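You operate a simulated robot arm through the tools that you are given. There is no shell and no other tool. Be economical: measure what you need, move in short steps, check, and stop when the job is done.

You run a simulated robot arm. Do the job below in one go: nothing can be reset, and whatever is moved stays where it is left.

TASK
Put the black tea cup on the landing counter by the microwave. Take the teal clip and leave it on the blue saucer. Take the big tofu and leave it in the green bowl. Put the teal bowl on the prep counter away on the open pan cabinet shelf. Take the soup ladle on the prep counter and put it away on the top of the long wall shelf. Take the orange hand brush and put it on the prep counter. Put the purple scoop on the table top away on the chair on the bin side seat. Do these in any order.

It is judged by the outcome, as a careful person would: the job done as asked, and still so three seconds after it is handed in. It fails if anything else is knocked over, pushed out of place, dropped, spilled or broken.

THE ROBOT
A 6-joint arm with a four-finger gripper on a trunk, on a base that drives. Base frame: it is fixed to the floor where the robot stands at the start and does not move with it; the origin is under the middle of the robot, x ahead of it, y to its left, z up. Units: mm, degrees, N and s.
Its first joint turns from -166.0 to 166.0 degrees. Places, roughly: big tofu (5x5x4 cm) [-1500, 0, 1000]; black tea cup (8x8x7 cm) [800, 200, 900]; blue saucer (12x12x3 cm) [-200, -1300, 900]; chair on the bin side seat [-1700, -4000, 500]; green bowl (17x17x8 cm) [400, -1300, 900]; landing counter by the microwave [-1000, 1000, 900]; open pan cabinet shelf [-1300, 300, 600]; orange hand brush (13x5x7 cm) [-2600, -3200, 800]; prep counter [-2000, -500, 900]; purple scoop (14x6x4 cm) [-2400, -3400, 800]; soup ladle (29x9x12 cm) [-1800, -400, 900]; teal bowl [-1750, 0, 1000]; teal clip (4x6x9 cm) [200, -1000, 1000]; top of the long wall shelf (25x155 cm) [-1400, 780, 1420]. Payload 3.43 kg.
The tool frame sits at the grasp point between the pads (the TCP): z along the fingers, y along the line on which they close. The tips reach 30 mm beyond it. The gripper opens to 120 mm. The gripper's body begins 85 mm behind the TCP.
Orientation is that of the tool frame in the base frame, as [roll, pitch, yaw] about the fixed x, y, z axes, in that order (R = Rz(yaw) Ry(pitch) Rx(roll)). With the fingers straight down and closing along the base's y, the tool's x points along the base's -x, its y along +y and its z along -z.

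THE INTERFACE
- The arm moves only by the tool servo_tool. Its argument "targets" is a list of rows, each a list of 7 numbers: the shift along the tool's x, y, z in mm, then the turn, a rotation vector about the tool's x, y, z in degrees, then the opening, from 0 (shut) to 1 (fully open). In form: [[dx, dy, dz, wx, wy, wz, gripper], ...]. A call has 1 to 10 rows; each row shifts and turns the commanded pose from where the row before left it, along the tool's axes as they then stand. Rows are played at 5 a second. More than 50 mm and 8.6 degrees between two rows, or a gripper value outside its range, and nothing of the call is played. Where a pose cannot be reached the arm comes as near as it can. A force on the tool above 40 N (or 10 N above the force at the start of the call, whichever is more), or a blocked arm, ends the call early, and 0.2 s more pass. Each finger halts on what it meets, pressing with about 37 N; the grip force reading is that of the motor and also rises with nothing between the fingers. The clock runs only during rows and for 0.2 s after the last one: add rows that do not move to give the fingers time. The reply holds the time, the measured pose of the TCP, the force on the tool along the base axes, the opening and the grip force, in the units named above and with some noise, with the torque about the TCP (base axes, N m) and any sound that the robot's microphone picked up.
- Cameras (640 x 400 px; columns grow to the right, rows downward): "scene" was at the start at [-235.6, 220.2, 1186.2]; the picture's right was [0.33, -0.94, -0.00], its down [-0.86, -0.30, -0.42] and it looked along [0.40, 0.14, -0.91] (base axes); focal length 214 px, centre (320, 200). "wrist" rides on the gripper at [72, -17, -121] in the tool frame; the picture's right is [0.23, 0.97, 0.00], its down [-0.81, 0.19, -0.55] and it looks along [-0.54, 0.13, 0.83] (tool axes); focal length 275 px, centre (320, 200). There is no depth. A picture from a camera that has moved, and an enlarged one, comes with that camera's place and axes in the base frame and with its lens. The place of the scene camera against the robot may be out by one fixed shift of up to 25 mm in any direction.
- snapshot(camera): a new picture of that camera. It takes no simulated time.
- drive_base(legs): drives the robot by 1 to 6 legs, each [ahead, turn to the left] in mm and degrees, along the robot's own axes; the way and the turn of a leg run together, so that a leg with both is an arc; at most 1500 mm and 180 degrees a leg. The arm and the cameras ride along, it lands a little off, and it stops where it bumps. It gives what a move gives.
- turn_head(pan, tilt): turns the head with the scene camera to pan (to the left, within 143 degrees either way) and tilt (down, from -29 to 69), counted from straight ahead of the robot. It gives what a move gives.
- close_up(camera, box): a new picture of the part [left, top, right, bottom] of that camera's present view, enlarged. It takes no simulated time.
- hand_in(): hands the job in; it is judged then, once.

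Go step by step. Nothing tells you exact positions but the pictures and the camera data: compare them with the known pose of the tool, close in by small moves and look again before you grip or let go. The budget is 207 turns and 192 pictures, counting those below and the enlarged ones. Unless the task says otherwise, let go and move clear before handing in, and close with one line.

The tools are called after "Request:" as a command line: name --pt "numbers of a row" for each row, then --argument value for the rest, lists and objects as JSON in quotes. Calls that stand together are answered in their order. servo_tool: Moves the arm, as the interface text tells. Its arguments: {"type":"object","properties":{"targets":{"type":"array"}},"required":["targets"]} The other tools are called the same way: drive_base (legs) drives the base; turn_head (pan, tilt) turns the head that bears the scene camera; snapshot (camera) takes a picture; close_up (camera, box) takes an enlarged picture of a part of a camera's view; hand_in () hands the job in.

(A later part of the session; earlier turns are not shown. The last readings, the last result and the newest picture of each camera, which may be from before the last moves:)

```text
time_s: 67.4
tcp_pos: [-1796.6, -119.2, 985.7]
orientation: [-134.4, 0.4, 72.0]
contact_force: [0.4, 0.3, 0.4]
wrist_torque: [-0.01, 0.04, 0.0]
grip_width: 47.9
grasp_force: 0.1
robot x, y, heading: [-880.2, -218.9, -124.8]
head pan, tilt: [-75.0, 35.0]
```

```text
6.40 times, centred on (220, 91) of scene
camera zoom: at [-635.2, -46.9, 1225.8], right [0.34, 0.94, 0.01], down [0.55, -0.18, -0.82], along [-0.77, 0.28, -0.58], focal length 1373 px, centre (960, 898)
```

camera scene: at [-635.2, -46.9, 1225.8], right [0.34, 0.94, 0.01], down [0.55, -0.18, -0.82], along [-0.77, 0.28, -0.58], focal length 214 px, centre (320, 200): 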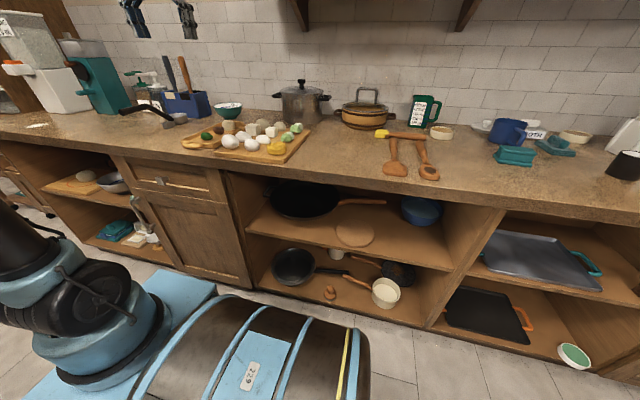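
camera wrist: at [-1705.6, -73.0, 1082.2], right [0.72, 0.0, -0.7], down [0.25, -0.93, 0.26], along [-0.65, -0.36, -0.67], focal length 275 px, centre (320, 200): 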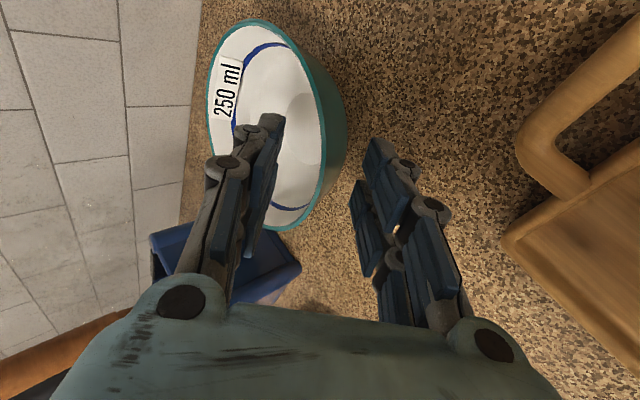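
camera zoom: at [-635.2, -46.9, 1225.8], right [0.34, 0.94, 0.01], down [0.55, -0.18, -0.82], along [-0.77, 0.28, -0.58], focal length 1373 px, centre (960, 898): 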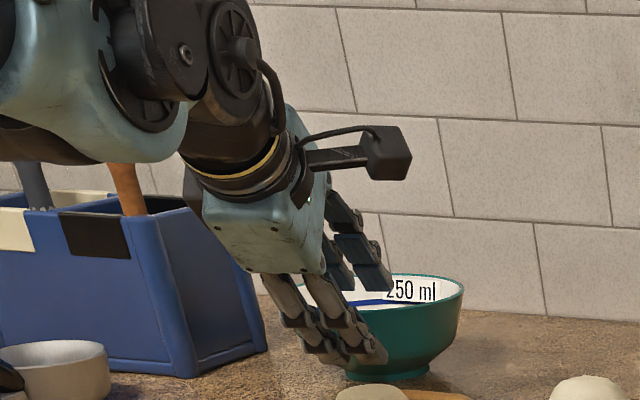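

The fingers straddle the near rim, well centred. Closing.

Request:
servo_tool --pt "0 2 5 0 0 0 0.4" --pt "0 0 0 0 0 0 0.2" --pt "0 0 0 0 0 0 0" --pt "0 0 0 0 0 0 0" --pt "0 0 0 0 0 0 0"

Request:
snapshot --camera "wrist"

```text
time_s: 68.6
tcp_pos: [-1799.8, -118.1, 980.1]
orientation: [-134.4, 0.4, 72.0]
contact_force: [-0.4, 0.6, -3.4]
wrist_torque: [-0.08, -0.22, 0.0]
grip_width: 9.0
grasp_force: 36.9
robot x, y, heading: [-879.4, -221.3, -124.8]
head pan, tilt: [-75.0, 35.0]
```

```text
155 pictures are left
camera wrist: at [-1707.7, -72.0, 1077.1], right [0.72, 0.0, -0.7], down [0.25, -0.93, 0.26], along [-0.65, -0.36, -0.67], focal length 275 px, centre (320, 200)
```

wrist: 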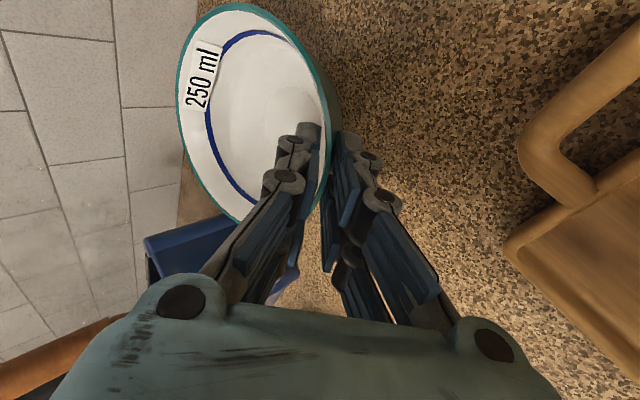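

Gripped (9 mm). Lifting straight up and checking the bowl's tilt.

Request:
servo_tool --pt "0 -14.3 -14 0 0 0 0" --pt "0 -28.6 -27.9 0 0 0 0" --pt "0 -28.6 -27.9 0 0 0 0" --pt "0 -28.6 -27.9 0 0 0 0" --pt "0 -28.6 -27.9 0 0 0 0" --pt "0 0 0 0 0 0 0"

Request:
snapshot --camera "wrist"

Request:
close_up --camera "scene" --box '[120, 0, 320, 125]'

```text
time_s: 70.0
tcp_pos: [-1798.3, -115.0, 1159.1]
orientation: [-134.4, 0.3, 72.0]
contact_force: [0.0, -0.1, -3.7]
wrist_torque: [-0.09, -0.23, -0.02]
grip_width: 8.9
grasp_force: 37.7
robot x, y, heading: [-871.5, -219.0, -124.5]
head pan, tilt: [-75.0, 35.0]
```

```text
154 pictures are left
camera wrist: at [-1707.7, -69.5, 1256.2], right [0.72, 0.0, -0.7], down [0.25, -0.93, 0.26], along [-0.65, -0.36, -0.67], focal length 275 px, centre (320, 200)
```

wrist: 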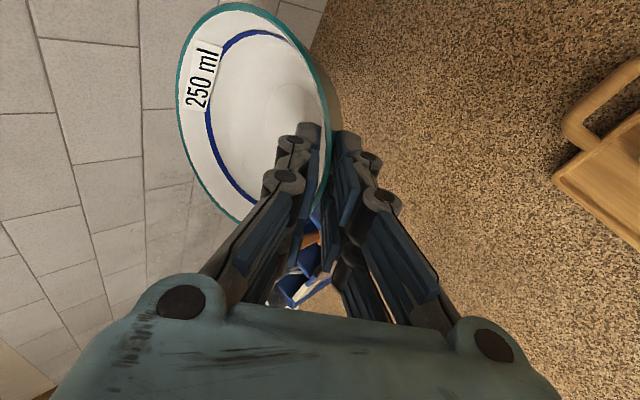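

```text
3.20 times, centred on (220, 62) of scene
camera zoom: at [-635.3, -46.9, 1225.9], right [0.34, 0.94, 0.01], down [0.55, -0.18, -0.82], along [-0.77, 0.28, -0.58], focal length 686 px, centre (640, 640)
```

zoom: 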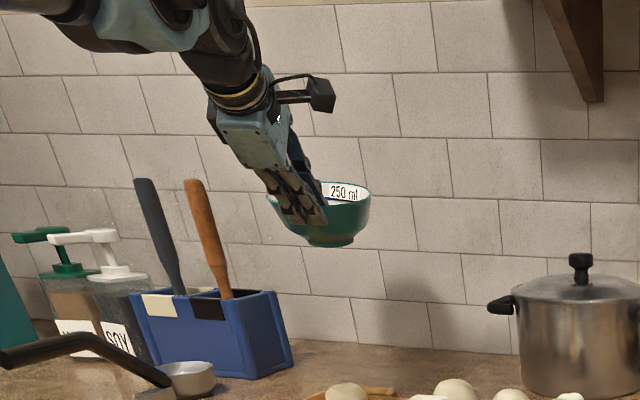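

The bowl is held level. I'll raise and retract it, then back the robot along the aisle toward the pan cabinet's free shelf spot.

Request:
servo_tool --pt "0 -30 -29 0 0 0 0" --pt "0 -30 -29 0 0 0 0" --pt "0 24 -25 0 0 0 0" --pt "0 24 -25 0 0 0 0" --pt "0 24 -25 0 0 0 0" --pt "0 24 -25 0 0 0 0" --pt "0 24 -25 0 0 0 0" --pt "0 24 -25 0 0 0 0"

Request:
drive_base --legs '[[-320, -18], [-330, 18]]'

Request:
turn_head --pan -60 --tilt 45

Request:
snapshot --camera "scene"

Request:
snapshot --camera "wrist"

```text
time_s: 71.8
tcp_pos: [-1603.1, -180.2, 1245.9]
orientation: [-134.4, 0.3, 72.0]
contact_force: [-1.0, 0.5, -3.1]
wrist_torque: [-0.05, -0.25, 0.02]
grip_width: 8.9
grasp_force: 37.0
robot x, y, heading: [-880.2, -219.1, -124.5]
head pan, tilt: [-75.0, 35.0]
```

```text
time_s: 75.8
tcp_pos: [-1154.2, 293.8, 1245.6]
orientation: [-134.3, 0.4, 71.7]
contact_force: [0.0, -0.6, -3.6]
wrist_torque: [-0.1, -0.23, 0.01]
grip_width: 9.0
grasp_force: 36.8
robot x, y, heading: [-426.7, 247.4, -124.8]
head pan, tilt: [-75.0, 35.0]
```

```text
time_s: 76.6
tcp_pos: [-1144.4, 304.3, 1250.3]
orientation: [-134.1, 1.1, 71.7]
contact_force: [0.3, 0.8, -2.1]
wrist_torque: [-0.05, -0.19, 0.0]
grip_width: 8.9
grasp_force: 36.7
robot x, y, heading: [-427.7, 247.7, -125.2]
head pan, tilt: [-60.0, 45.0]
```

```text
152 pictures are left
camera scene: at [-183.0, 395.9, 1210.8], right [0.09, 1.0, 0.01], down [0.71, -0.06, -0.7], along [-0.7, 0.07, -0.71], focal length 214 px, centre (320, 200)
```

scene: 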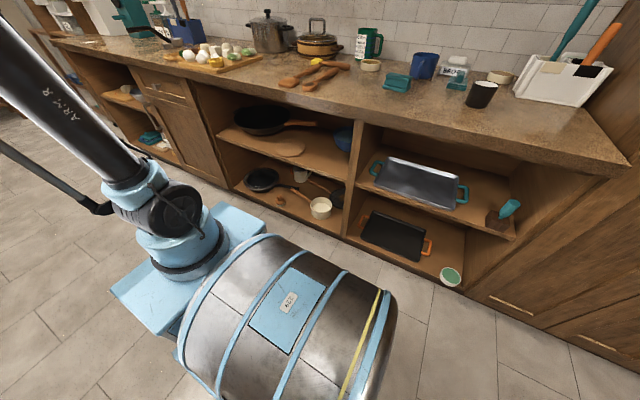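

```text
151 pictures are left
camera wrist: at [-1051.7, 350.9, 1346.0], right [0.71, -0.01, -0.7], down [0.25, -0.93, 0.26], along [-0.66, -0.36, -0.66], focal length 275 px, centre (320, 200)
```

wrist: 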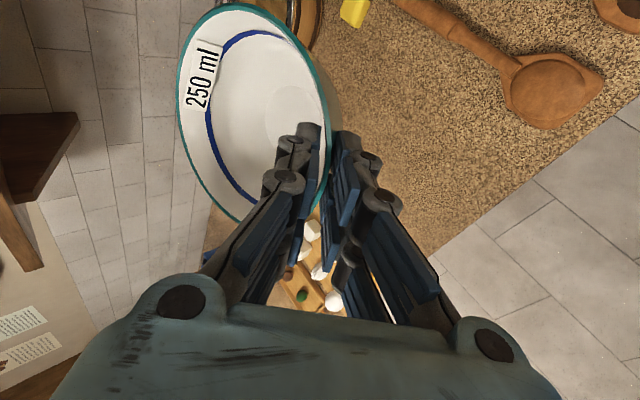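

Now I zoom on the pan shelf to fix the free spot.

Request:
close_up --camera "scene" --box '[200, 80, 400, 205]'

Request:
turn_head --pan -90 --tilt 30

Request:
close_up --camera "scene" --box '[60, 120, 320, 282]'

```text
3.20 times, centred on (300, 142) of scene
camera zoom: at [-183.0, 395.9, 1210.8], right [0.09, 1.0, 0.01], down [0.71, -0.06, -0.7], along [-0.7, 0.07, -0.71], focal length 686 px, centre (384, 384)
```

zoom: 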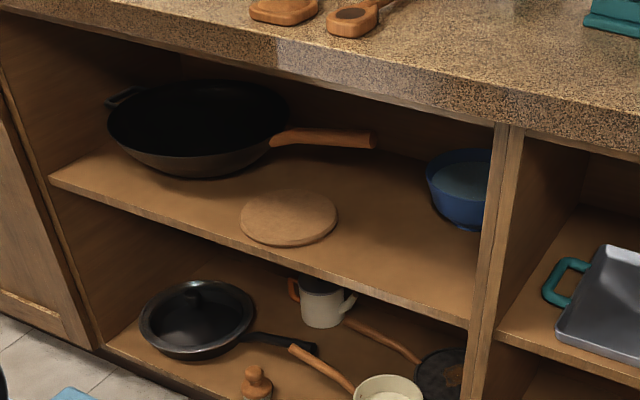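

```text
time_s: 77.5
tcp_pos: [-1145.7, 304.5, 1251.8]
orientation: [-134.0, 1.0, 71.6]
contact_force: [-1.0, -0.5, -2.4]
wrist_torque: [-0.06, -0.21, -0.02]
grip_width: 9.0
grasp_force: 36.9
robot x, y, heading: [-427.0, 247.8, -125.0]
head pan, tilt: [-90.0, 30.0]
```

```text
2.46 times, centred on (190, 201) of scene
camera zoom: at [-176.2, 440.3, 1233.9], right [0.57, 0.82, 0.01], down [0.42, -0.28, -0.87], along [-0.7, 0.5, -0.5], focal length 528 px, centre (640, 198)
```

zoom: 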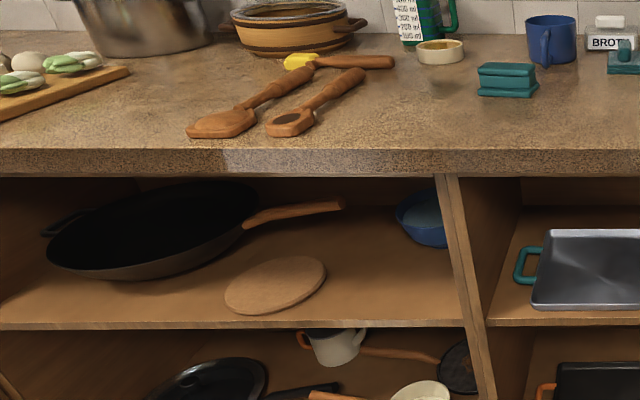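

The shelf spot at about (-1055, 465), z≈570, between the round trivet and blue bowl, is free. The robot stands a bit too close, so I'll shuffle it sideways away from the counter.

Request:
drive_base --legs '[[-300, -25], [0, 50], [300, -25]]'

```text
time_s: 83.7
tcp_pos: [-1041.4, 243.3, 1250.5]
orientation: [-134.1, 1.1, 70.9]
contact_force: [-0.6, -0.4, -3.5]
wrist_torque: [-0.08, -0.25, 0.04]
grip_width: 8.9
grasp_force: 36.9
robot x, y, heading: [-325.0, 174.7, -125.8]
head pan, tilt: [-90.0, 30.0]
```

Request:
drive_base --legs '[[-300, -25], [0, 50], [300, -25]]'

Request:
turn_head --pan -75 --tilt 30

Request:
snapshot --camera "scene"

```text
time_s: 90.0
tcp_pos: [-927.0, 168.3, 1255.0]
orientation: [-133.8, 1.7, 72.0]
contact_force: [0.2, 0.2, -3.1]
wrist_torque: [-0.04, -0.23, -0.01]
grip_width: 9.1
grasp_force: 37.2
robot x, y, heading: [-209.2, 100.5, -125.3]
head pan, tilt: [-90.0, 30.0]
```

```text
time_s: 90.8
tcp_pos: [-917.8, 181.2, 1260.4]
orientation: [-133.6, 2.4, 71.8]
contact_force: [0.9, -0.8, -4.4]
wrist_torque: [-0.08, -0.24, -0.01]
grip_width: 9.0
grasp_force: 37.3
robot x, y, heading: [-211.3, 102.0, -125.4]
head pan, tilt: [-75.0, 30.0]
```

```text
148 pictures are left
camera scene: at [29.8, 272.7, 1233.6], right [0.34, 0.94, 0.01], down [0.48, -0.16, -0.86], along [-0.81, 0.3, -0.5], focal length 214 px, centre (320, 200)
```

scene: 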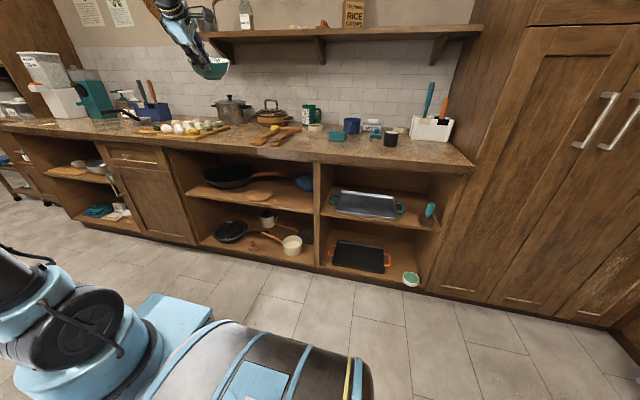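

Now the standoff is good. I'll level the bowl, move it sideways in front of the shelf and start lowering outside the counter edge.

Request:
servo_tool --pt "43.4 8.3 -8.6 -0.8 1.7 -1.7 0" --pt "43.4 8.3 -8.6 0 0 0 0" --pt "43.4 8.3 -8.6 0 0 0 0" --pt "43.4 8.3 -8.6 0 0 0 0" --pt "0 32.2 31.4 0 0 0 0" --pt "0 32.2 31.4 0 0 0 0" --pt "0 32.2 31.4 0 0 0 0" --pt "0 32.2 31.4 0 0 0 0" --pt "0 32.2 31.4 0 0 0 0"

Request:
snapshot --camera "wrist"

```text
time_s: 92.8
tcp_pos: [-817.6, 331.2, 1030.6]
orientation: [-134.5, 0.1, 71.9]
contact_force: [-0.4, 0.2, -3.0]
wrist_torque: [-0.09, -0.27, -0.04]
grip_width: 8.8
grasp_force: 36.7
robot x, y, heading: [-209.8, 99.2, -125.1]
head pan, tilt: [-75.0, 30.0]
```

```text
147 pictures are left
camera wrist: at [-724.8, 377.1, 1128.3], right [0.72, 0.01, -0.7], down [0.25, -0.94, 0.25], along [-0.65, -0.35, -0.67], focal length 275 px, centre (320, 200)
```

wrist: 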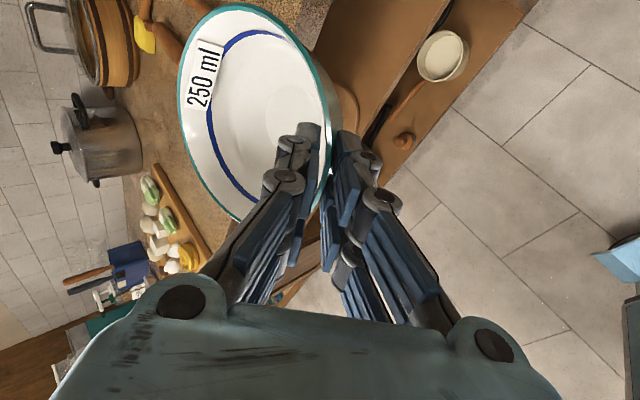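

Clear of the counter edge by roughly 35 mm; I back off 20 mm more and lower to shelf height.

Request:
servo_tool --pt "0 14 -14.3 0 0 0 0" --pt "0 32.2 31.4 0 0 0 0" --pt "0 32.2 31.4 0 0 0 0" --pt "0 32.2 31.4 0 0 0 0" --pt "0 32.2 31.4 0 0 0 0" --pt "0 32.2 31.4 0 0 0 0" --pt "0 32.2 31.4 0 0 0 0" --pt "0 28 27.4 0 0 0 0" --pt "0 0 0 0 0 0 0"

Request:
snapshot --camera "wrist"

Request:
close_up --camera "scene" --box '[140, 120, 340, 245]'

```text
time_s: 94.8
tcp_pos: [-796.9, 324.0, 724.9]
orientation: [-134.3, 0.0, 71.9]
contact_force: [0.5, 0.2, -3.2]
wrist_torque: [-0.04, -0.2, 0.01]
grip_width: 9.1
grasp_force: 36.6
robot x, y, heading: [-208.1, 97.9, -125.0]
head pan, tilt: [-75.0, 30.0]
```

```text
146 pictures are left
camera wrist: at [-704.2, 368.9, 822.0], right [0.72, 0.01, -0.69], down [0.25, -0.94, 0.25], along [-0.65, -0.35, -0.67], focal length 275 px, centre (320, 200)
```

wrist: 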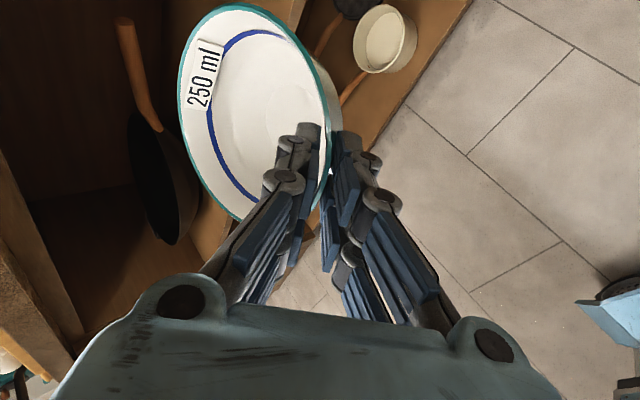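

```text
3.20 times, centred on (240, 182) of scene
camera zoom: at [29.8, 272.8, 1233.6], right [0.34, 0.94, 0.01], down [0.48, -0.16, -0.86], along [-0.81, 0.3, -0.5], focal length 686 px, centre (576, 256)
```

zoom: 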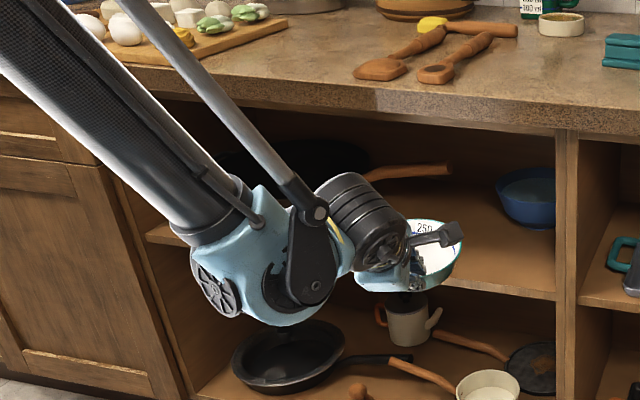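

The bowl is in front of the shelf opening. Lowering 50 mm more and sliding it in over the shelf.

Request:
servo_tool --pt "0 35.5 34.5 0 0 0 0" --pt "10.3 -28.8 29.5 0 0 0 0" --pt "10.3 -28.8 29.5 0 0 0 0" --pt "10.3 -28.8 29.5 0 0 0 0" --pt "0 0 0 0 0 0 0"

Request:
snapshot --camera "wrist"

Request:
close_up --camera "scene" --box '[140, 120, 340, 245]'

```text
time_s: 96.0
tcp_pos: [-905.9, 391.8, 674.7]
orientation: [-134.3, 0.0, 71.9]
contact_force: [-0.1, -0.3, -2.9]
wrist_torque: [-0.06, -0.23, 0.04]
grip_width: 8.9
grasp_force: 37.2
robot x, y, heading: [-210.8, 101.2, -125.1]
head pan, tilt: [-75.0, 30.0]
```

```text
144 pictures are left
camera wrist: at [-813.8, 437.4, 772.3], right [0.72, 0.01, -0.69], down [0.25, -0.94, 0.25], along [-0.65, -0.35, -0.67], focal length 275 px, centre (320, 200)
```

wrist: 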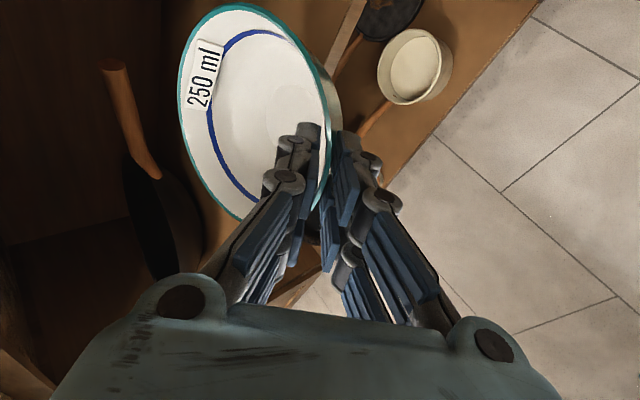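

```text
3.20 times, centred on (240, 182) of scene
camera zoom: at [29.7, 272.8, 1233.6], right [0.34, 0.94, 0.01], down [0.48, -0.16, -0.86], along [-0.81, 0.3, -0.5], focal length 686 px, centre (576, 256)
```

zoom: 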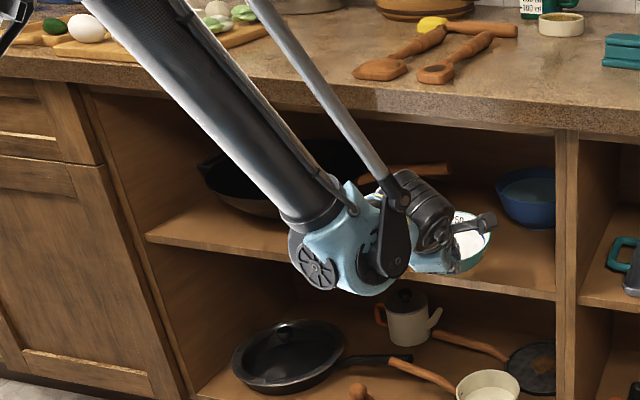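

Request:
servo_tool --pt "10.3 -28.4 29.2 0 0 0 0" --pt "10.3 -28.4 29.2 0 0 0 0" --pt "0 0 0 0 0 0 0"

Request:
snapshot --camera "wrist"

Request:
close_up --camera "scene" --box '[220, 140, 340, 215]'

```text
time_s: 96.8
tcp_pos: [-975.2, 436.3, 674.7]
orientation: [-134.3, -0.1, 71.8]
contact_force: [0.3, -0.6, -3.0]
wrist_torque: [-0.07, -0.22, 0.01]
grip_width: 8.7
grasp_force: 37.5
robot x, y, heading: [-212.6, 104.1, -125.4]
head pan, tilt: [-75.0, 30.0]
```

```text
142 pictures are left
camera wrist: at [-883.9, 482.3, 771.5], right [0.72, 0.01, -0.69], down [0.25, -0.94, 0.25], along [-0.65, -0.35, -0.67], focal length 275 px, centre (320, 200)
```

wrist: 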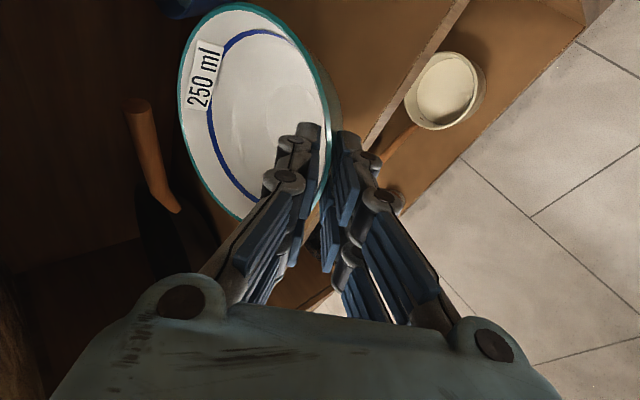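

```text
5.33 times, centred on (280, 178) of scene
camera zoom: at [29.7, 272.8, 1233.6], right [0.34, 0.94, 0.01], down [0.48, -0.16, -0.86], along [-0.81, 0.3, -0.5], focal length 1144 px, centre (533, 320)
```

zoom: 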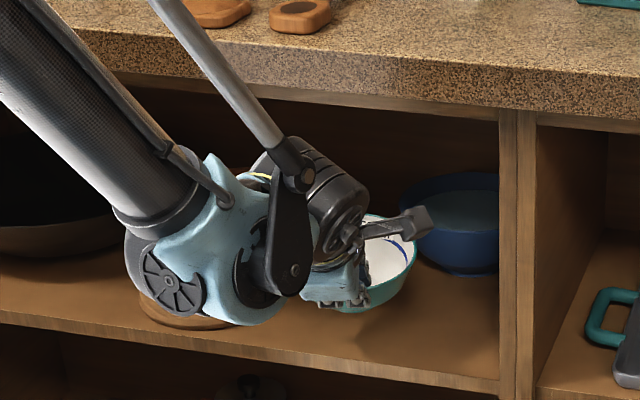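

The bowl is over the shelf; I nudge it 35 mm further in and away from the blue bowl, then lower by small steps until it touches.

Request:
servo_tool --pt "-11.2 -23.9 24.5 0 0 0 0" --pt "0 17.9 17.4 0 0 0 0" --pt "0 3.6 3.5 0 0 0 0" --pt "0 3.6 3.5 0 0 0 0" --pt "0 0 0 0 0 0 0"

Request:
snapshot --camera "wrist"

```text
time_s: 98.0
tcp_pos: [-1012.1, 438.8, 640.1]
orientation: [-134.3, 0.1, 71.9]
contact_force: [-0.2, 0.8, -3.9]
wrist_torque: [-0.06, -0.21, 0.03]
grip_width: 8.8
grasp_force: 36.7
robot x, y, heading: [-213.3, 99.5, -125.0]
head pan, tilt: [-75.0, 30.0]
```

```text
140 pictures are left
camera wrist: at [-920.4, 482.7, 736.8], right [0.72, 0.01, -0.69], down [0.25, -0.94, 0.25], along [-0.65, -0.35, -0.67], focal length 275 px, centre (320, 200)
```

wrist: 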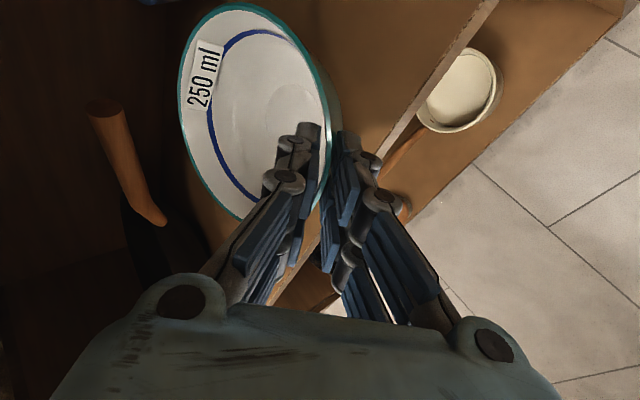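

Request:
servo_tool --pt "0 2.2 2.1 0 0 0 0" --pt "0 2.2 2.1 0 0 0 0" --pt "0 2.2 2.1 0 0 0 0" --pt "0 2.2 2.1 0 0 0 0" --pt "0 0 0 0 0 0 0"

Request:
servo_tool --pt "0 2.2 2.1 0 0 0 0" --pt "0 2.2 2.1 0 0 0 0" --pt "0 0 0 0 0 0 0"

```text
time_s: 99.2
tcp_pos: [-1011.2, 438.6, 627.5]
orientation: [-134.4, 0.0, 71.9]
contact_force: [-0.4, 0.0, -3.5]
wrist_torque: [-0.07, -0.24, -0.03]
grip_width: 9.0
grasp_force: 36.9
robot x, y, heading: [-211.0, 98.4, -125.0]
head pan, tilt: [-75.0, 30.0]
```

```text
time_s: 100.0
tcp_pos: [-1011.3, 440.3, 621.9]
orientation: [-134.4, 0.0, 71.9]
contact_force: [-1.0, 0.0, -3.2]
wrist_torque: [-0.09, -0.23, 0.02]
grip_width: 9.0
grasp_force: 36.8
robot x, y, heading: [-212.8, 101.3, -125.1]
head pan, tilt: [-75.0, 30.0]
```

Request:
servo_tool --pt "0 2.2 2.1 0 0 0 0" --pt "0 2.2 2.1 0 0 0 0" --pt "0 2.2 2.1 0 0 0 0" --pt "0 0 0 0 0 0 0"

Request:
close_up --camera "scene" --box '[220, 140, 340, 215]'

```text
time_s: 101.0
tcp_pos: [-1011.6, 439.7, 612.5]
orientation: [-134.5, 0.1, 71.9]
contact_force: [2.5, -1.8, 7.0]
wrist_torque: [0.01, 0.08, 0.03]
grip_width: 8.5
grasp_force: 37.0
robot x, y, heading: [-212.9, 103.6, -125.3]
head pan, tilt: [-75.0, 30.0]
```

```text
5.33 times, centred on (280, 178) of scene
camera zoom: at [30.1, 272.6, 1233.5], right [0.34, 0.94, 0.01], down [0.48, -0.16, -0.86], along [-0.81, 0.3, -0.5], focal length 1144 px, centre (533, 320)
```

zoom: 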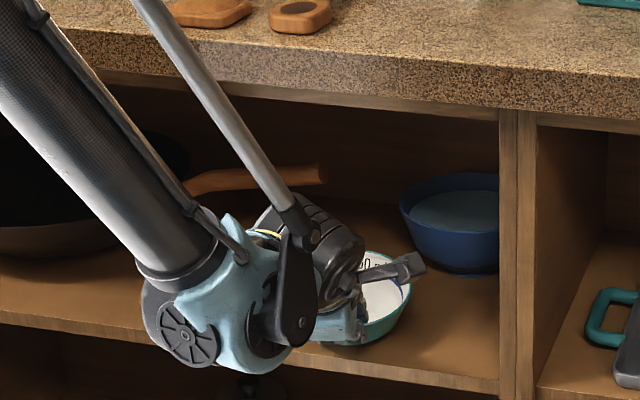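

Contact on the shelf (about 10 N). Opening a little and withdrawing along the tool axis.

Request:
servo_tool --pt "0 0 0 0 0 0 0.15" --pt "0 0 0 0 0 0 0.25" --pt "0 0 0 0 0 0 0.25" --pt "0 0 -20 0 0 0 0.25" --pt "0 0 -30 0 0 0 0.25" --pt "0 0 0 0 0 0 0.25"

Request:
snapshot --camera "wrist"

```text
time_s: 102.4
tcp_pos: [-978.9, 425.5, 648.3]
orientation: [-134.4, 0.0, 71.8]
contact_force: [1.0, 0.1, -0.3]
wrist_torque: [0.0, 0.01, 0.02]
grip_width: 30.0
grasp_force: 0.0
robot x, y, heading: [-208.5, 99.4, -125.0]
head pan, tilt: [-75.0, 30.0]
```

```text
138 pictures are left
camera wrist: at [-886.0, 471.4, 745.0], right [0.72, 0.01, -0.69], down [0.25, -0.94, 0.25], along [-0.65, -0.35, -0.67], focal length 275 px, centre (320, 200)
```

wrist: 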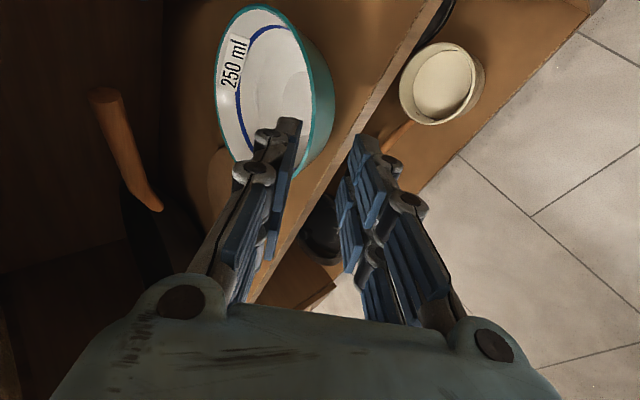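

The bowl sits level on the shelf. Withdrawing straight back out, then up, and checking with the scene camera.

Request:
servo_tool --pt "0 28 -28.6 0 0 0 0.25" --pt "0 28 -28.6 0 0 0 0.25" --pt "0 28 -28.6 0 0 0 0.25" --pt "0 28 -28.6 0 0 0 0.25" --pt "0 28 -28.6 0 0 0 0.25" --pt "0 -32 -31.4 0 0 0 0.25" --pt "0 -32 -31.4 0 0 0 0.25" --pt "0 -32 -31.4 0 0 0 0.25"

Request:
servo_tool --pt "0 -32 -31.4 0 0 0 0.5" --pt "0 -32 -31.4 0 0 0 0.7" --pt "0 -32 -31.4 0 0 0 1" --pt "0 -32 -31.4 0 0 0 1" --pt "0 -32 -31.4 0 0 0 1" --pt "0 -32 -31.4 0 0 0 1" --pt "0 -32 -31.4 0 0 0 1" --pt "0 -32 -31.4 0 0 0 1" --pt "0 -32 -31.4 0 0 0 1" --pt "0 -32 -31.4 0 0 0 1"

Request:
close_up --camera "scene" --box '[190, 130, 350, 230]'

```text
time_s: 104.2
tcp_pos: [-789.0, 365.2, 783.1]
orientation: [-134.4, -0.1, 71.9]
contact_force: [-0.1, -0.2, -0.3]
wrist_torque: [-0.02, -0.02, -0.02]
grip_width: 30.1
grasp_force: 0.2
robot x, y, heading: [-213.8, 104.5, -124.8]
head pan, tilt: [-75.0, 30.0]
```

```text
time_s: 106.4
tcp_pos: [-783.8, 363.0, 1230.2]
orientation: [-134.4, -0.1, 72.0]
contact_force: [-0.3, 0.7, 0.2]
wrist_torque: [0.02, 0.05, -0.01]
grip_width: 120.0
grasp_force: 0.0
robot x, y, heading: [-210.0, 100.1, -125.1]
head pan, tilt: [-75.0, 30.0]
```

```text
4.00 times, centred on (270, 180) of scene
camera zoom: at [29.8, 272.7, 1233.6], right [0.34, 0.94, 0.01], down [0.48, -0.16, -0.86], along [-0.81, 0.3, -0.5], focal length 858 px, centre (520, 280)
```

zoom: 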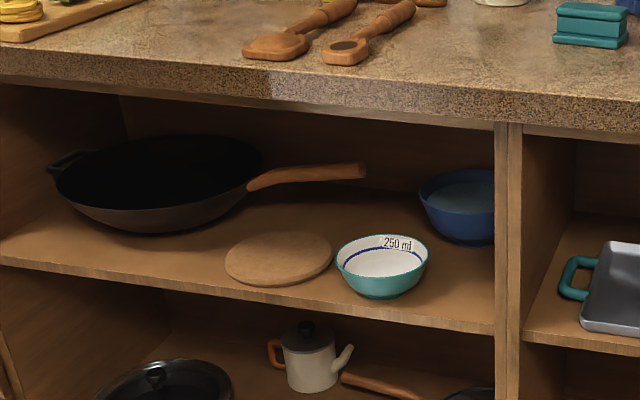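

Teal bowl done. Next the ladle: I set the tool upright again and drive down the aisle toward it.

Request:
servo_tool --pt "0 0 0 -7.6 0 0 1" --pt "0 0 0 -7.6 0 0 1" --pt "0 0 0 -7.6 0 0 1" --pt "0 0 0 -7.6 0 0 1" --pt "0 0 0 -7.6 0 0 1" --pt "0 0 0 -7.6 0 0 1" --pt "0 0 0 0 0 0 1"

Request:
drive_base --legs '[[530, -40], [530, 40]]'

Request:
snapshot --camera "wrist"

Request:
snapshot --camera "scene"

```text
time_s: 108.0
tcp_pos: [-787.1, 364.0, 1228.9]
orientation: [179.9, -0.2, 72.0]
contact_force: [0.2, 0.4, -0.1]
wrist_torque: [-0.02, 0.0, 0.03]
grip_width: 119.8
grasp_force: 0.1
robot x, y, heading: [-209.9, 101.5, -124.9]
head pan, tilt: [-75.0, 30.0]
```

```text
time_s: 113.8
tcp_pos: [-1637.4, -244.8, 1228.6]
orientation: [179.9, 0.0, 72.7]
contact_force: [0.5, 0.2, 0.0]
wrist_torque: [-0.03, -0.03, 0.01]
grip_width: 119.9
grasp_force: 0.1
robot x, y, heading: [-1059.8, -499.1, -124.3]
head pan, tilt: [-75.0, 30.0]
```

```text
136 pictures are left
camera wrist: at [-1633.4, -171.1, 1350.9], right [1.0, -0.07, 0.0], down [-0.06, -0.83, 0.55], along [-0.04, -0.55, -0.83], focal length 275 px, centre (320, 200)
```

wrist: 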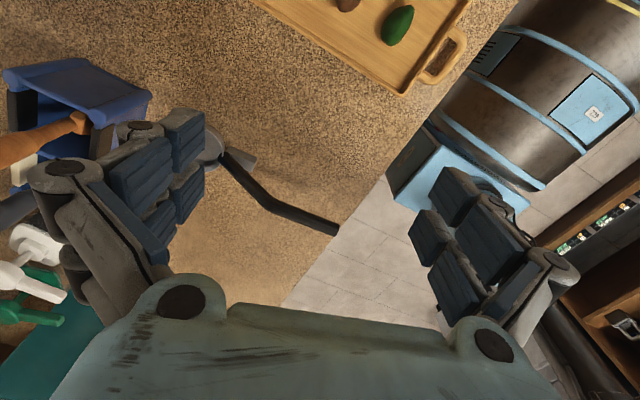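

```text
135 pictures are left
camera scene: at [-821.2, -323.4, 1233.6], right [0.33, 0.94, 0.01], down [0.48, -0.16, -0.86], along [-0.81, 0.29, -0.5], focal length 214 px, centre (320, 200)
```

scene: 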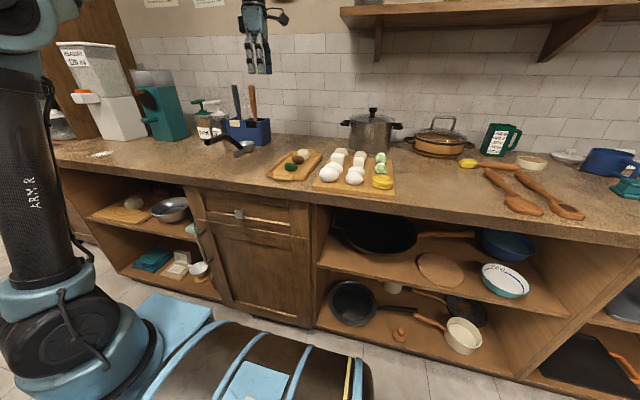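

Request:
close_up --camera "scene" --box '[180, 100, 300, 175]'

Request:
servo_tool --pt "0 -40 0 0 0 0 1" --pt "0 -40 0 0 0 0 1" --pt "0 -20 10 0 0 0 1" --pt "0 0 0 0 0 0 1"

Request:
snapshot --camera "wrist"

```text
5.33 times, centred on (240, 138) of scene
camera zoom: at [-821.2, -323.4, 1233.6], right [0.33, 0.94, 0.01], down [0.48, -0.16, -0.86], along [-0.81, 0.29, -0.5], focal length 1144 px, centre (747, 533)
```

zoom: 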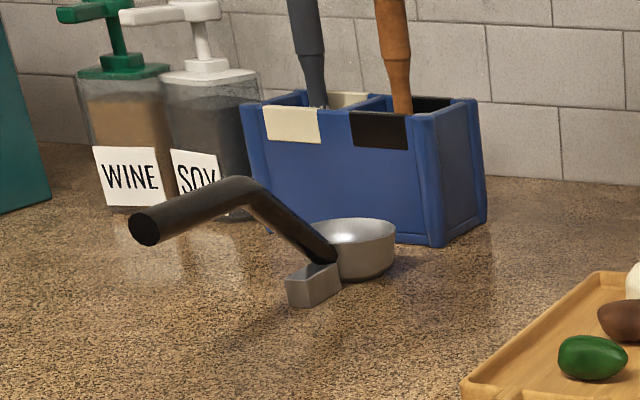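

```text
time_s: 114.8
tcp_pos: [-1726.2, -203.0, 1221.5]
orientation: [-179.8, 0.6, 72.6]
contact_force: [-1.2, 0.8, -0.2]
wrist_torque: [0.0, 0.02, -0.01]
grip_width: 120.2
grasp_force: 0.0
robot x, y, heading: [-1060.5, -496.5, -124.8]
head pan, tilt: [-75.0, 30.0]
```

```text
133 pictures are left
camera wrist: at [-1720.6, -127.5, 1341.5], right [1.0, -0.07, -0.01], down [-0.05, -0.83, 0.56], along [-0.04, -0.56, -0.83], focal length 275 px, centre (320, 200)
```

wrist: 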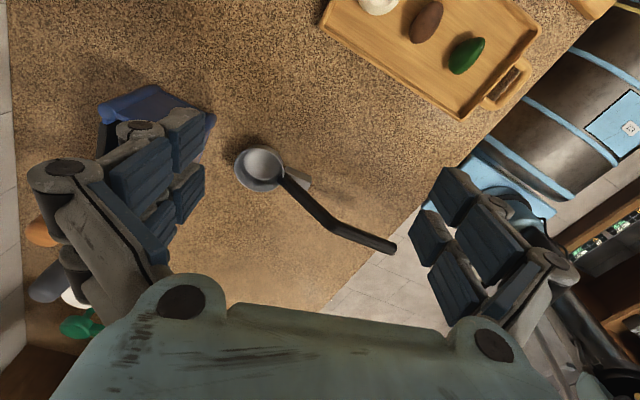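

The ladle (cup, small foot block, bent black handle) has its cup at about (-1832, -314), handle running toward -32°. I'll grip it by the cup, fingers across the handle line; first turning the tool.

Request:
servo_tool --pt "0 0 -20 0 0 8 1" --pt "0 0 -20 0 0 8 1" --pt "0 0 0 0 0 8 1" --pt "0 0 0 0 0 8 1" --pt "0 0 0 0 0 8 1" --pt "0 0 0 0 0 8 1" --pt "0 0 0 0 0 8 1" --pt "0 0 0 0 0 8 1" --pt "0 0 0 0 0 8 1" --pt "0 0 0 0 0 8 1"

Request:
servo_tool --pt "0 0 0 0 0 8 1" --pt "0 0 0 0 0 8 1" --pt "0 0 0 0 0 8 1" --pt "-15 -35 0 0 0 0 1" --pt "-15 -35 0 0 0 0 1" --pt "0 -35 20 0 0 0 1" --pt "0 0 0 0 0 0 1"

Request:
snapshot --camera "wrist"

```text
time_s: 117.0
tcp_pos: [-1725.2, -203.5, 1260.8]
orientation: [179.5, 0.3, -7.4]
contact_force: [0.1, 0.5, -0.3]
wrist_torque: [-0.01, 0.02, 0.03]
grip_width: 120.2
grasp_force: 0.1
robot x, y, heading: [-1059.6, -494.2, -124.4]
head pan, tilt: [-75.0, 30.0]
```

```text
time_s: 118.6
tcp_pos: [-1692.8, -122.6, 1233.3]
orientation: [179.4, 0.1, -31.3]
contact_force: [-0.4, 0.5, 0.3]
wrist_torque: [-0.01, -0.02, 0.01]
grip_width: 119.9
grasp_force: 0.0
out of reach, approached as far as the arm can: row 4, 5
robot x, y, heading: [-1060.7, -499.6, -124.5]
head pan, tilt: [-75.0, 30.0]
```

```text
132 pictures are left
camera wrist: at [-1623.0, -142.9, 1353.5], right [-0.31, -0.95, 0.01], down [-0.79, 0.26, 0.56], along [-0.53, 0.16, -0.83], focal length 275 px, centre (320, 200)
```

wrist: 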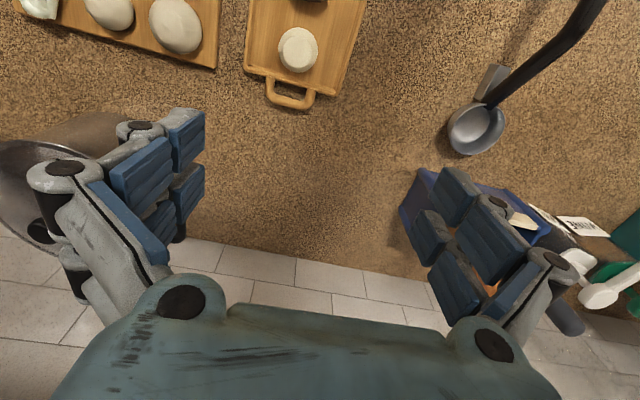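

I stepped the wrong way along the tool's y; the ladle is now to the right. Moving over it and re-measuring.

Request:
servo_tool --pt "-4 44 0 0 0 0 1" --pt "-4 44 0 0 0 0 1" --pt "-4 44 0 0 0 0 1" --pt "-4 44 0 0 0 0 1" --pt "0 30 0 0 0 0 1" --pt "0 0 0 0 0 0 1"

Request:
snapshot --camera "wrist"

```text
time_s: 120.0
tcp_pos: [-1814.1, -290.2, 1234.0]
orientation: [179.3, 0.1, -31.3]
contact_force: [0.5, 0.0, 0.5]
wrist_torque: [-0.01, 0.02, 0.05]
grip_width: 120.0
grasp_force: 0.2
robot x, y, heading: [-1059.2, -497.1, -124.4]
head pan, tilt: [-75.0, 30.0]
```

```text
131 pictures are left
camera wrist: at [-1744.3, -311.0, 1355.6], right [-0.31, -0.95, 0.01], down [-0.79, 0.26, 0.56], along [-0.53, 0.16, -0.83], focal length 275 px, centre (320, 200)
```

wrist: 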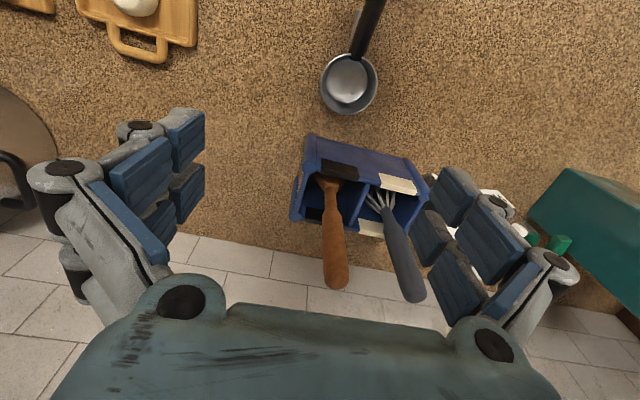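

Request:
servo_tool --pt "7.6 43.4 0 0 0 0 1" --pt "0 0 45 0 0 0 1" --pt "0 0 45 0 0 0 1" --pt "0 0 45 0 0 0 1" --pt "0 0 0 0 0 0 1"

Request:
snapshot --camera "wrist"

Request:
close_up --camera "scene" --box '[180, 80, 320, 168]'

```text
time_s: 121.2
tcp_pos: [-1831.1, -330.8, 1099.0]
orientation: [179.2, 0.2, -31.3]
contact_force: [0.1, -0.4, 0.9]
wrist_torque: [0.0, 0.04, 0.01]
grip_width: 119.8
grasp_force: 0.0
robot x, y, heading: [-1057.1, -494.7, -124.2]
head pan, tilt: [-75.0, 30.0]
```

```text
130 pictures are left
camera wrist: at [-1762.4, -352.1, 1220.3], right [-0.31, -0.95, 0.01], down [-0.79, 0.26, 0.56], along [-0.53, 0.16, -0.83], focal length 275 px, centre (320, 200)
```

wrist: 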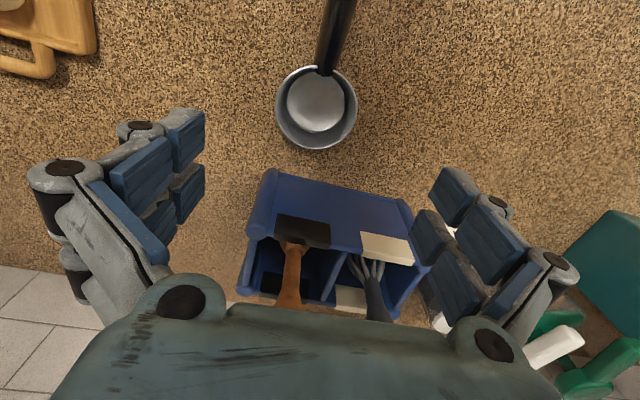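

```text
4.55 times, centred on (250, 124) of scene
camera zoom: at [-821.2, -323.4, 1233.6], right [0.33, 0.94, 0.01], down [0.48, -0.16, -0.86], along [-0.81, 0.29, -0.5], focal length 975 px, centre (638, 546)
```

zoom: 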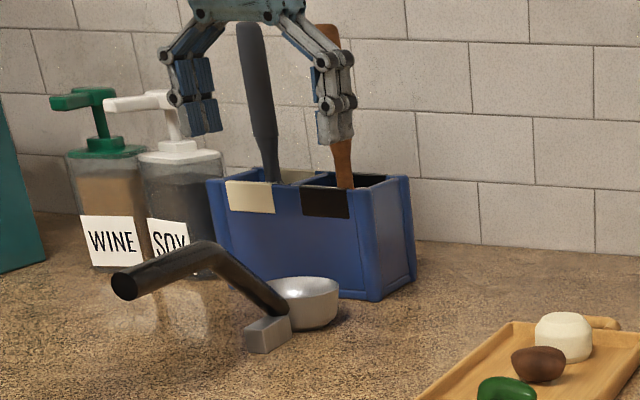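

The tool axis passes through the cup centre. Lowering around the cup.

Request:
servo_tool --pt "0 0 45 0 0 0 1" --pt "0 0 45 0 0 0 1" --pt "0 0 40 0 0 0 1" --pt "0 0 0 0 0 0 1"

Request:
snapshot --camera "wrist"

Request:
close_up --camera "scene" --box '[180, 80, 320, 168]'

```text
time_s: 122.2
tcp_pos: [-1832.9, -335.5, 969.1]
orientation: [179.3, 0.2, -31.3]
contact_force: [0.0, 0.4, -0.1]
wrist_torque: [-0.02, 0.02, 0.0]
grip_width: 120.2
grasp_force: 0.2
robot x, y, heading: [-1059.0, -499.0, -124.5]
head pan, tilt: [-75.0, 30.0]
```

```text
128 pictures are left
camera wrist: at [-1762.3, -355.4, 1090.7], right [-0.31, -0.95, 0.01], down [-0.79, 0.26, 0.56], along [-0.53, 0.16, -0.83], focal length 275 px, centre (320, 200)
```

wrist: 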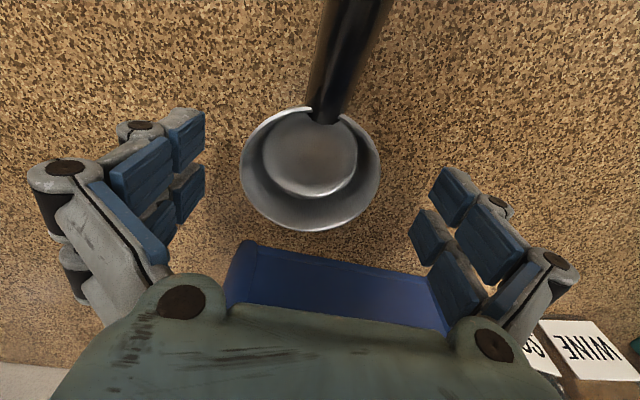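

```text
4.55 times, centred on (250, 124) of scene
camera zoom: at [-821.2, -323.3, 1233.6], right [0.33, 0.94, 0.01], down [0.48, -0.16, -0.86], along [-0.81, 0.29, -0.5], focal length 975 px, centre (638, 546)
```

zoom: 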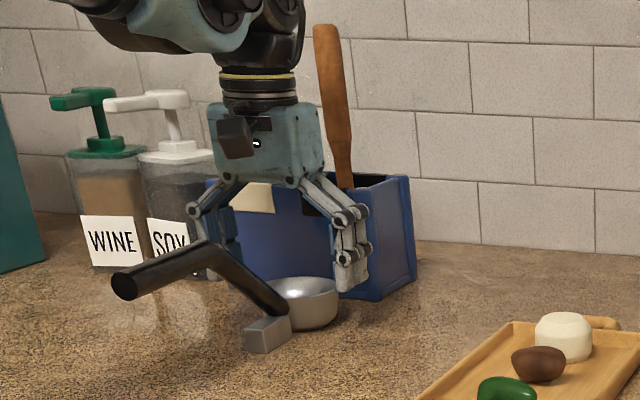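

Request:
servo_tool --pt "0 -5 20 0 0 0 1" --pt "0 0 0 0 0 0 0.7" --pt "0 0 0 0 0 0 0.3" --pt "0 0 0 0 0 0 0.3" --pt "0 0 0 0 0 0 0.3"

Request:
servo_tool --pt "0 0 -20 0 0 0 0.3" --pt "0 0 -40 0 0 0 0.3" --pt "0 0 -45 0 0 0 0.3" --pt "0 0 -45 0 0 0 0.3" --pt "0 0 -45 0 0 0 0.3" --pt "0 0 0 0 0 0 0.3"

Request:
snapshot --camera "wrist"

Request:
close_up --camera "scene" --box '[160, 20, 360, 145]'

```text
time_s: 123.4
tcp_pos: [-1828.8, -329.8, 948.9]
orientation: [179.5, 0.1, -31.4]
contact_force: [0.0, 0.8, -1.4]
wrist_torque: [0.03, 0.06, -0.02]
grip_width: 77.5
grasp_force: 36.7
robot x, y, heading: [-1060.1, -497.4, -124.4]
head pan, tilt: [-75.0, 30.0]
```

```text
time_s: 124.8
tcp_pos: [-1825.8, -328.8, 1146.5]
orientation: [179.4, 0.2, -31.4]
contact_force: [-0.7, -0.2, -2.2]
wrist_torque: [0.04, 0.06, -0.02]
grip_width: 77.1
grasp_force: 37.4
robot x, y, heading: [-1060.7, -498.1, -124.4]
head pan, tilt: [-75.0, 30.0]
```

```text
126 pictures are left
camera wrist: at [-1757.3, -350.5, 1268.0], right [-0.31, -0.95, 0.01], down [-0.79, 0.26, 0.56], along [-0.53, 0.16, -0.83], focal length 275 px, centre (320, 200)
```

wrist: 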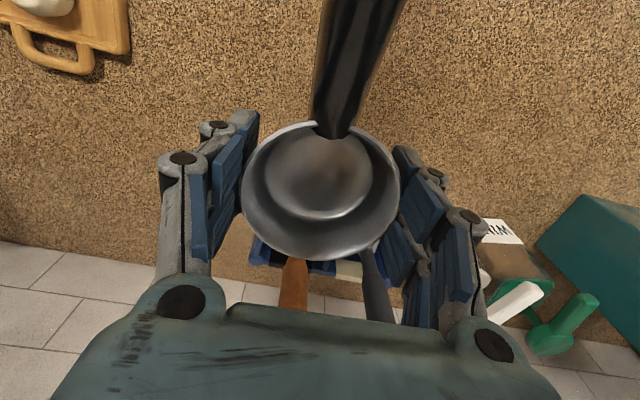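

```text
3.20 times, centred on (260, 82) of scene
camera zoom: at [-821.3, -323.3, 1233.6], right [0.33, 0.94, 0.01], down [0.48, -0.16, -0.86], along [-0.81, 0.29, -0.5], focal length 686 px, centre (512, 576)
```

zoom: 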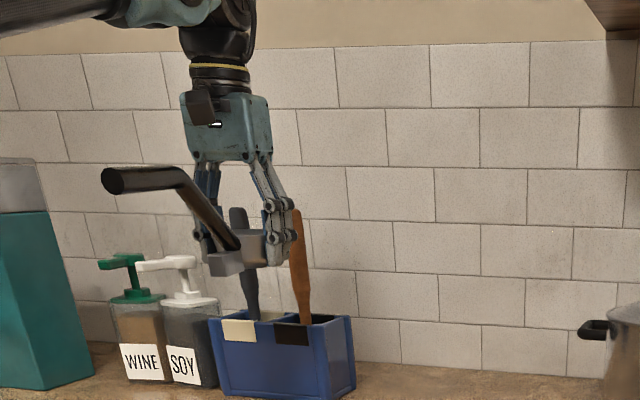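

The ladle is held level by its cup. I'll raise and retract, then back along the aisle to the free right end of the wall shelf and turn to face it.

Request:
servo_tool --pt "0 0 -45 0 0 0 0.3" --pt "0 0 -45 0 0 0 0.3" --pt "40 -4 -10 0 0 0 0.3" --pt "40 -4 0 0 0 0 0.3" --pt "30 -4 0 0 0 0 0.3" --pt "0 0 0 0 0 0 0.3"

Request:
drive_base --legs '[[-650, -13], [-650, 13], [0, -90]]'

Request:
turn_head --pan 0 --tilt 0

Request:
snapshot --camera "scene"

```text
time_s: 126.2
tcp_pos: [-1727.3, -373.7, 1248.0]
orientation: [179.4, 0.1, -31.4]
contact_force: [-1.0, 0.6, -1.5]
wrist_torque: [0.0, 0.09, 0.02]
grip_width: 77.1
grasp_force: 36.7
robot x, y, heading: [-1059.8, -496.2, -124.7]
head pan, tilt: [-75.0, 30.0]
```

```text
time_s: 137.4
tcp_pos: [-102.7, 1153.0, 1246.2]
orientation: [179.4, 0.1, -120.3]
contact_force: [0.4, 0.0, -1.8]
wrist_torque: [0.08, -0.05, 0.0]
grip_width: 76.6
grasp_force: 37.1
robot x, y, heading: [-223.6, 472.8, 146.9]
head pan, tilt: [-75.0, 30.0]
```

```text
time_s: 138.9
tcp_pos: [-90.1, 1145.1, 1250.6]
orientation: [178.7, 0.1, -120.1]
contact_force: [0.9, 1.1, -2.0]
wrist_torque: [0.09, -0.03, -0.06]
grip_width: 76.7
grasp_force: 36.7
robot x, y, heading: [-220.1, 476.5, 146.4]
head pan, tilt: [0.0, 0.0]
```

```text
124 pictures are left
camera scene: at [-154.2, 215.4, 1281.1], right [0.55, 0.83, 0.0], down [0.01, -0.01, -1.0], along [-0.83, 0.55, -0.01], focal length 214 px, centre (320, 200)
```

scene: 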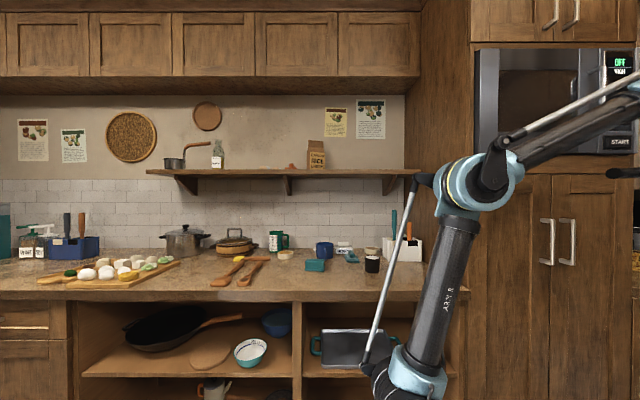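

The view head-on shows the wall shelf (top z≈1416) free from the rice box to its right end, u≈135–655 mm along. I'll back off a little, raise the ladle, and swing the arm to the front.

Request:
drive_base --legs '[[-200, 0]]'

Request:
servo_tool --pt "0 0 -42 0 0 0 0.3" --pt "0 0 -42 0 0 0 0.3" --pt "0 0 -42 0 0 0 0.3" --pt "0 0 -42 0 0 0 0.3" --pt "0 0 -42 0 0 0 0.3" --pt "27.2 34.7 0 0 0 0 0.3" --pt "27.2 34.7 0 0 0 0 0.3" --pt "27.2 34.7 0 0 0 0 0.3" --pt "27.2 34.7 0 0 0 0 0.3"

```text
time_s: 140.5
tcp_pos: [80.6, 1033.8, 1249.8]
orientation: [178.6, 0.1, -120.3]
contact_force: [0.4, 0.3, -1.5]
wrist_torque: [0.05, 0.0, -0.03]
grip_width: 76.4
grasp_force: 37.0
robot x, y, heading: [-48.3, 365.8, 146.6]
head pan, tilt: [0.0, 0.0]
```

```text
time_s: 142.5
tcp_pos: [-96.2, 967.2, 1381.0]
orientation: [178.0, 0.1, -120.2]
contact_force: [2.3, 0.5, -3.4]
wrist_torque: [0.23, 0.04, 0.33]
grip_width: 74.9
grasp_force: 37.0
out of reach, approached as far as the arm can: row 3, 4, 5
robot x, y, heading: [-51.5, 365.4, 146.5]
head pan, tilt: [0.0, 0.0]
```

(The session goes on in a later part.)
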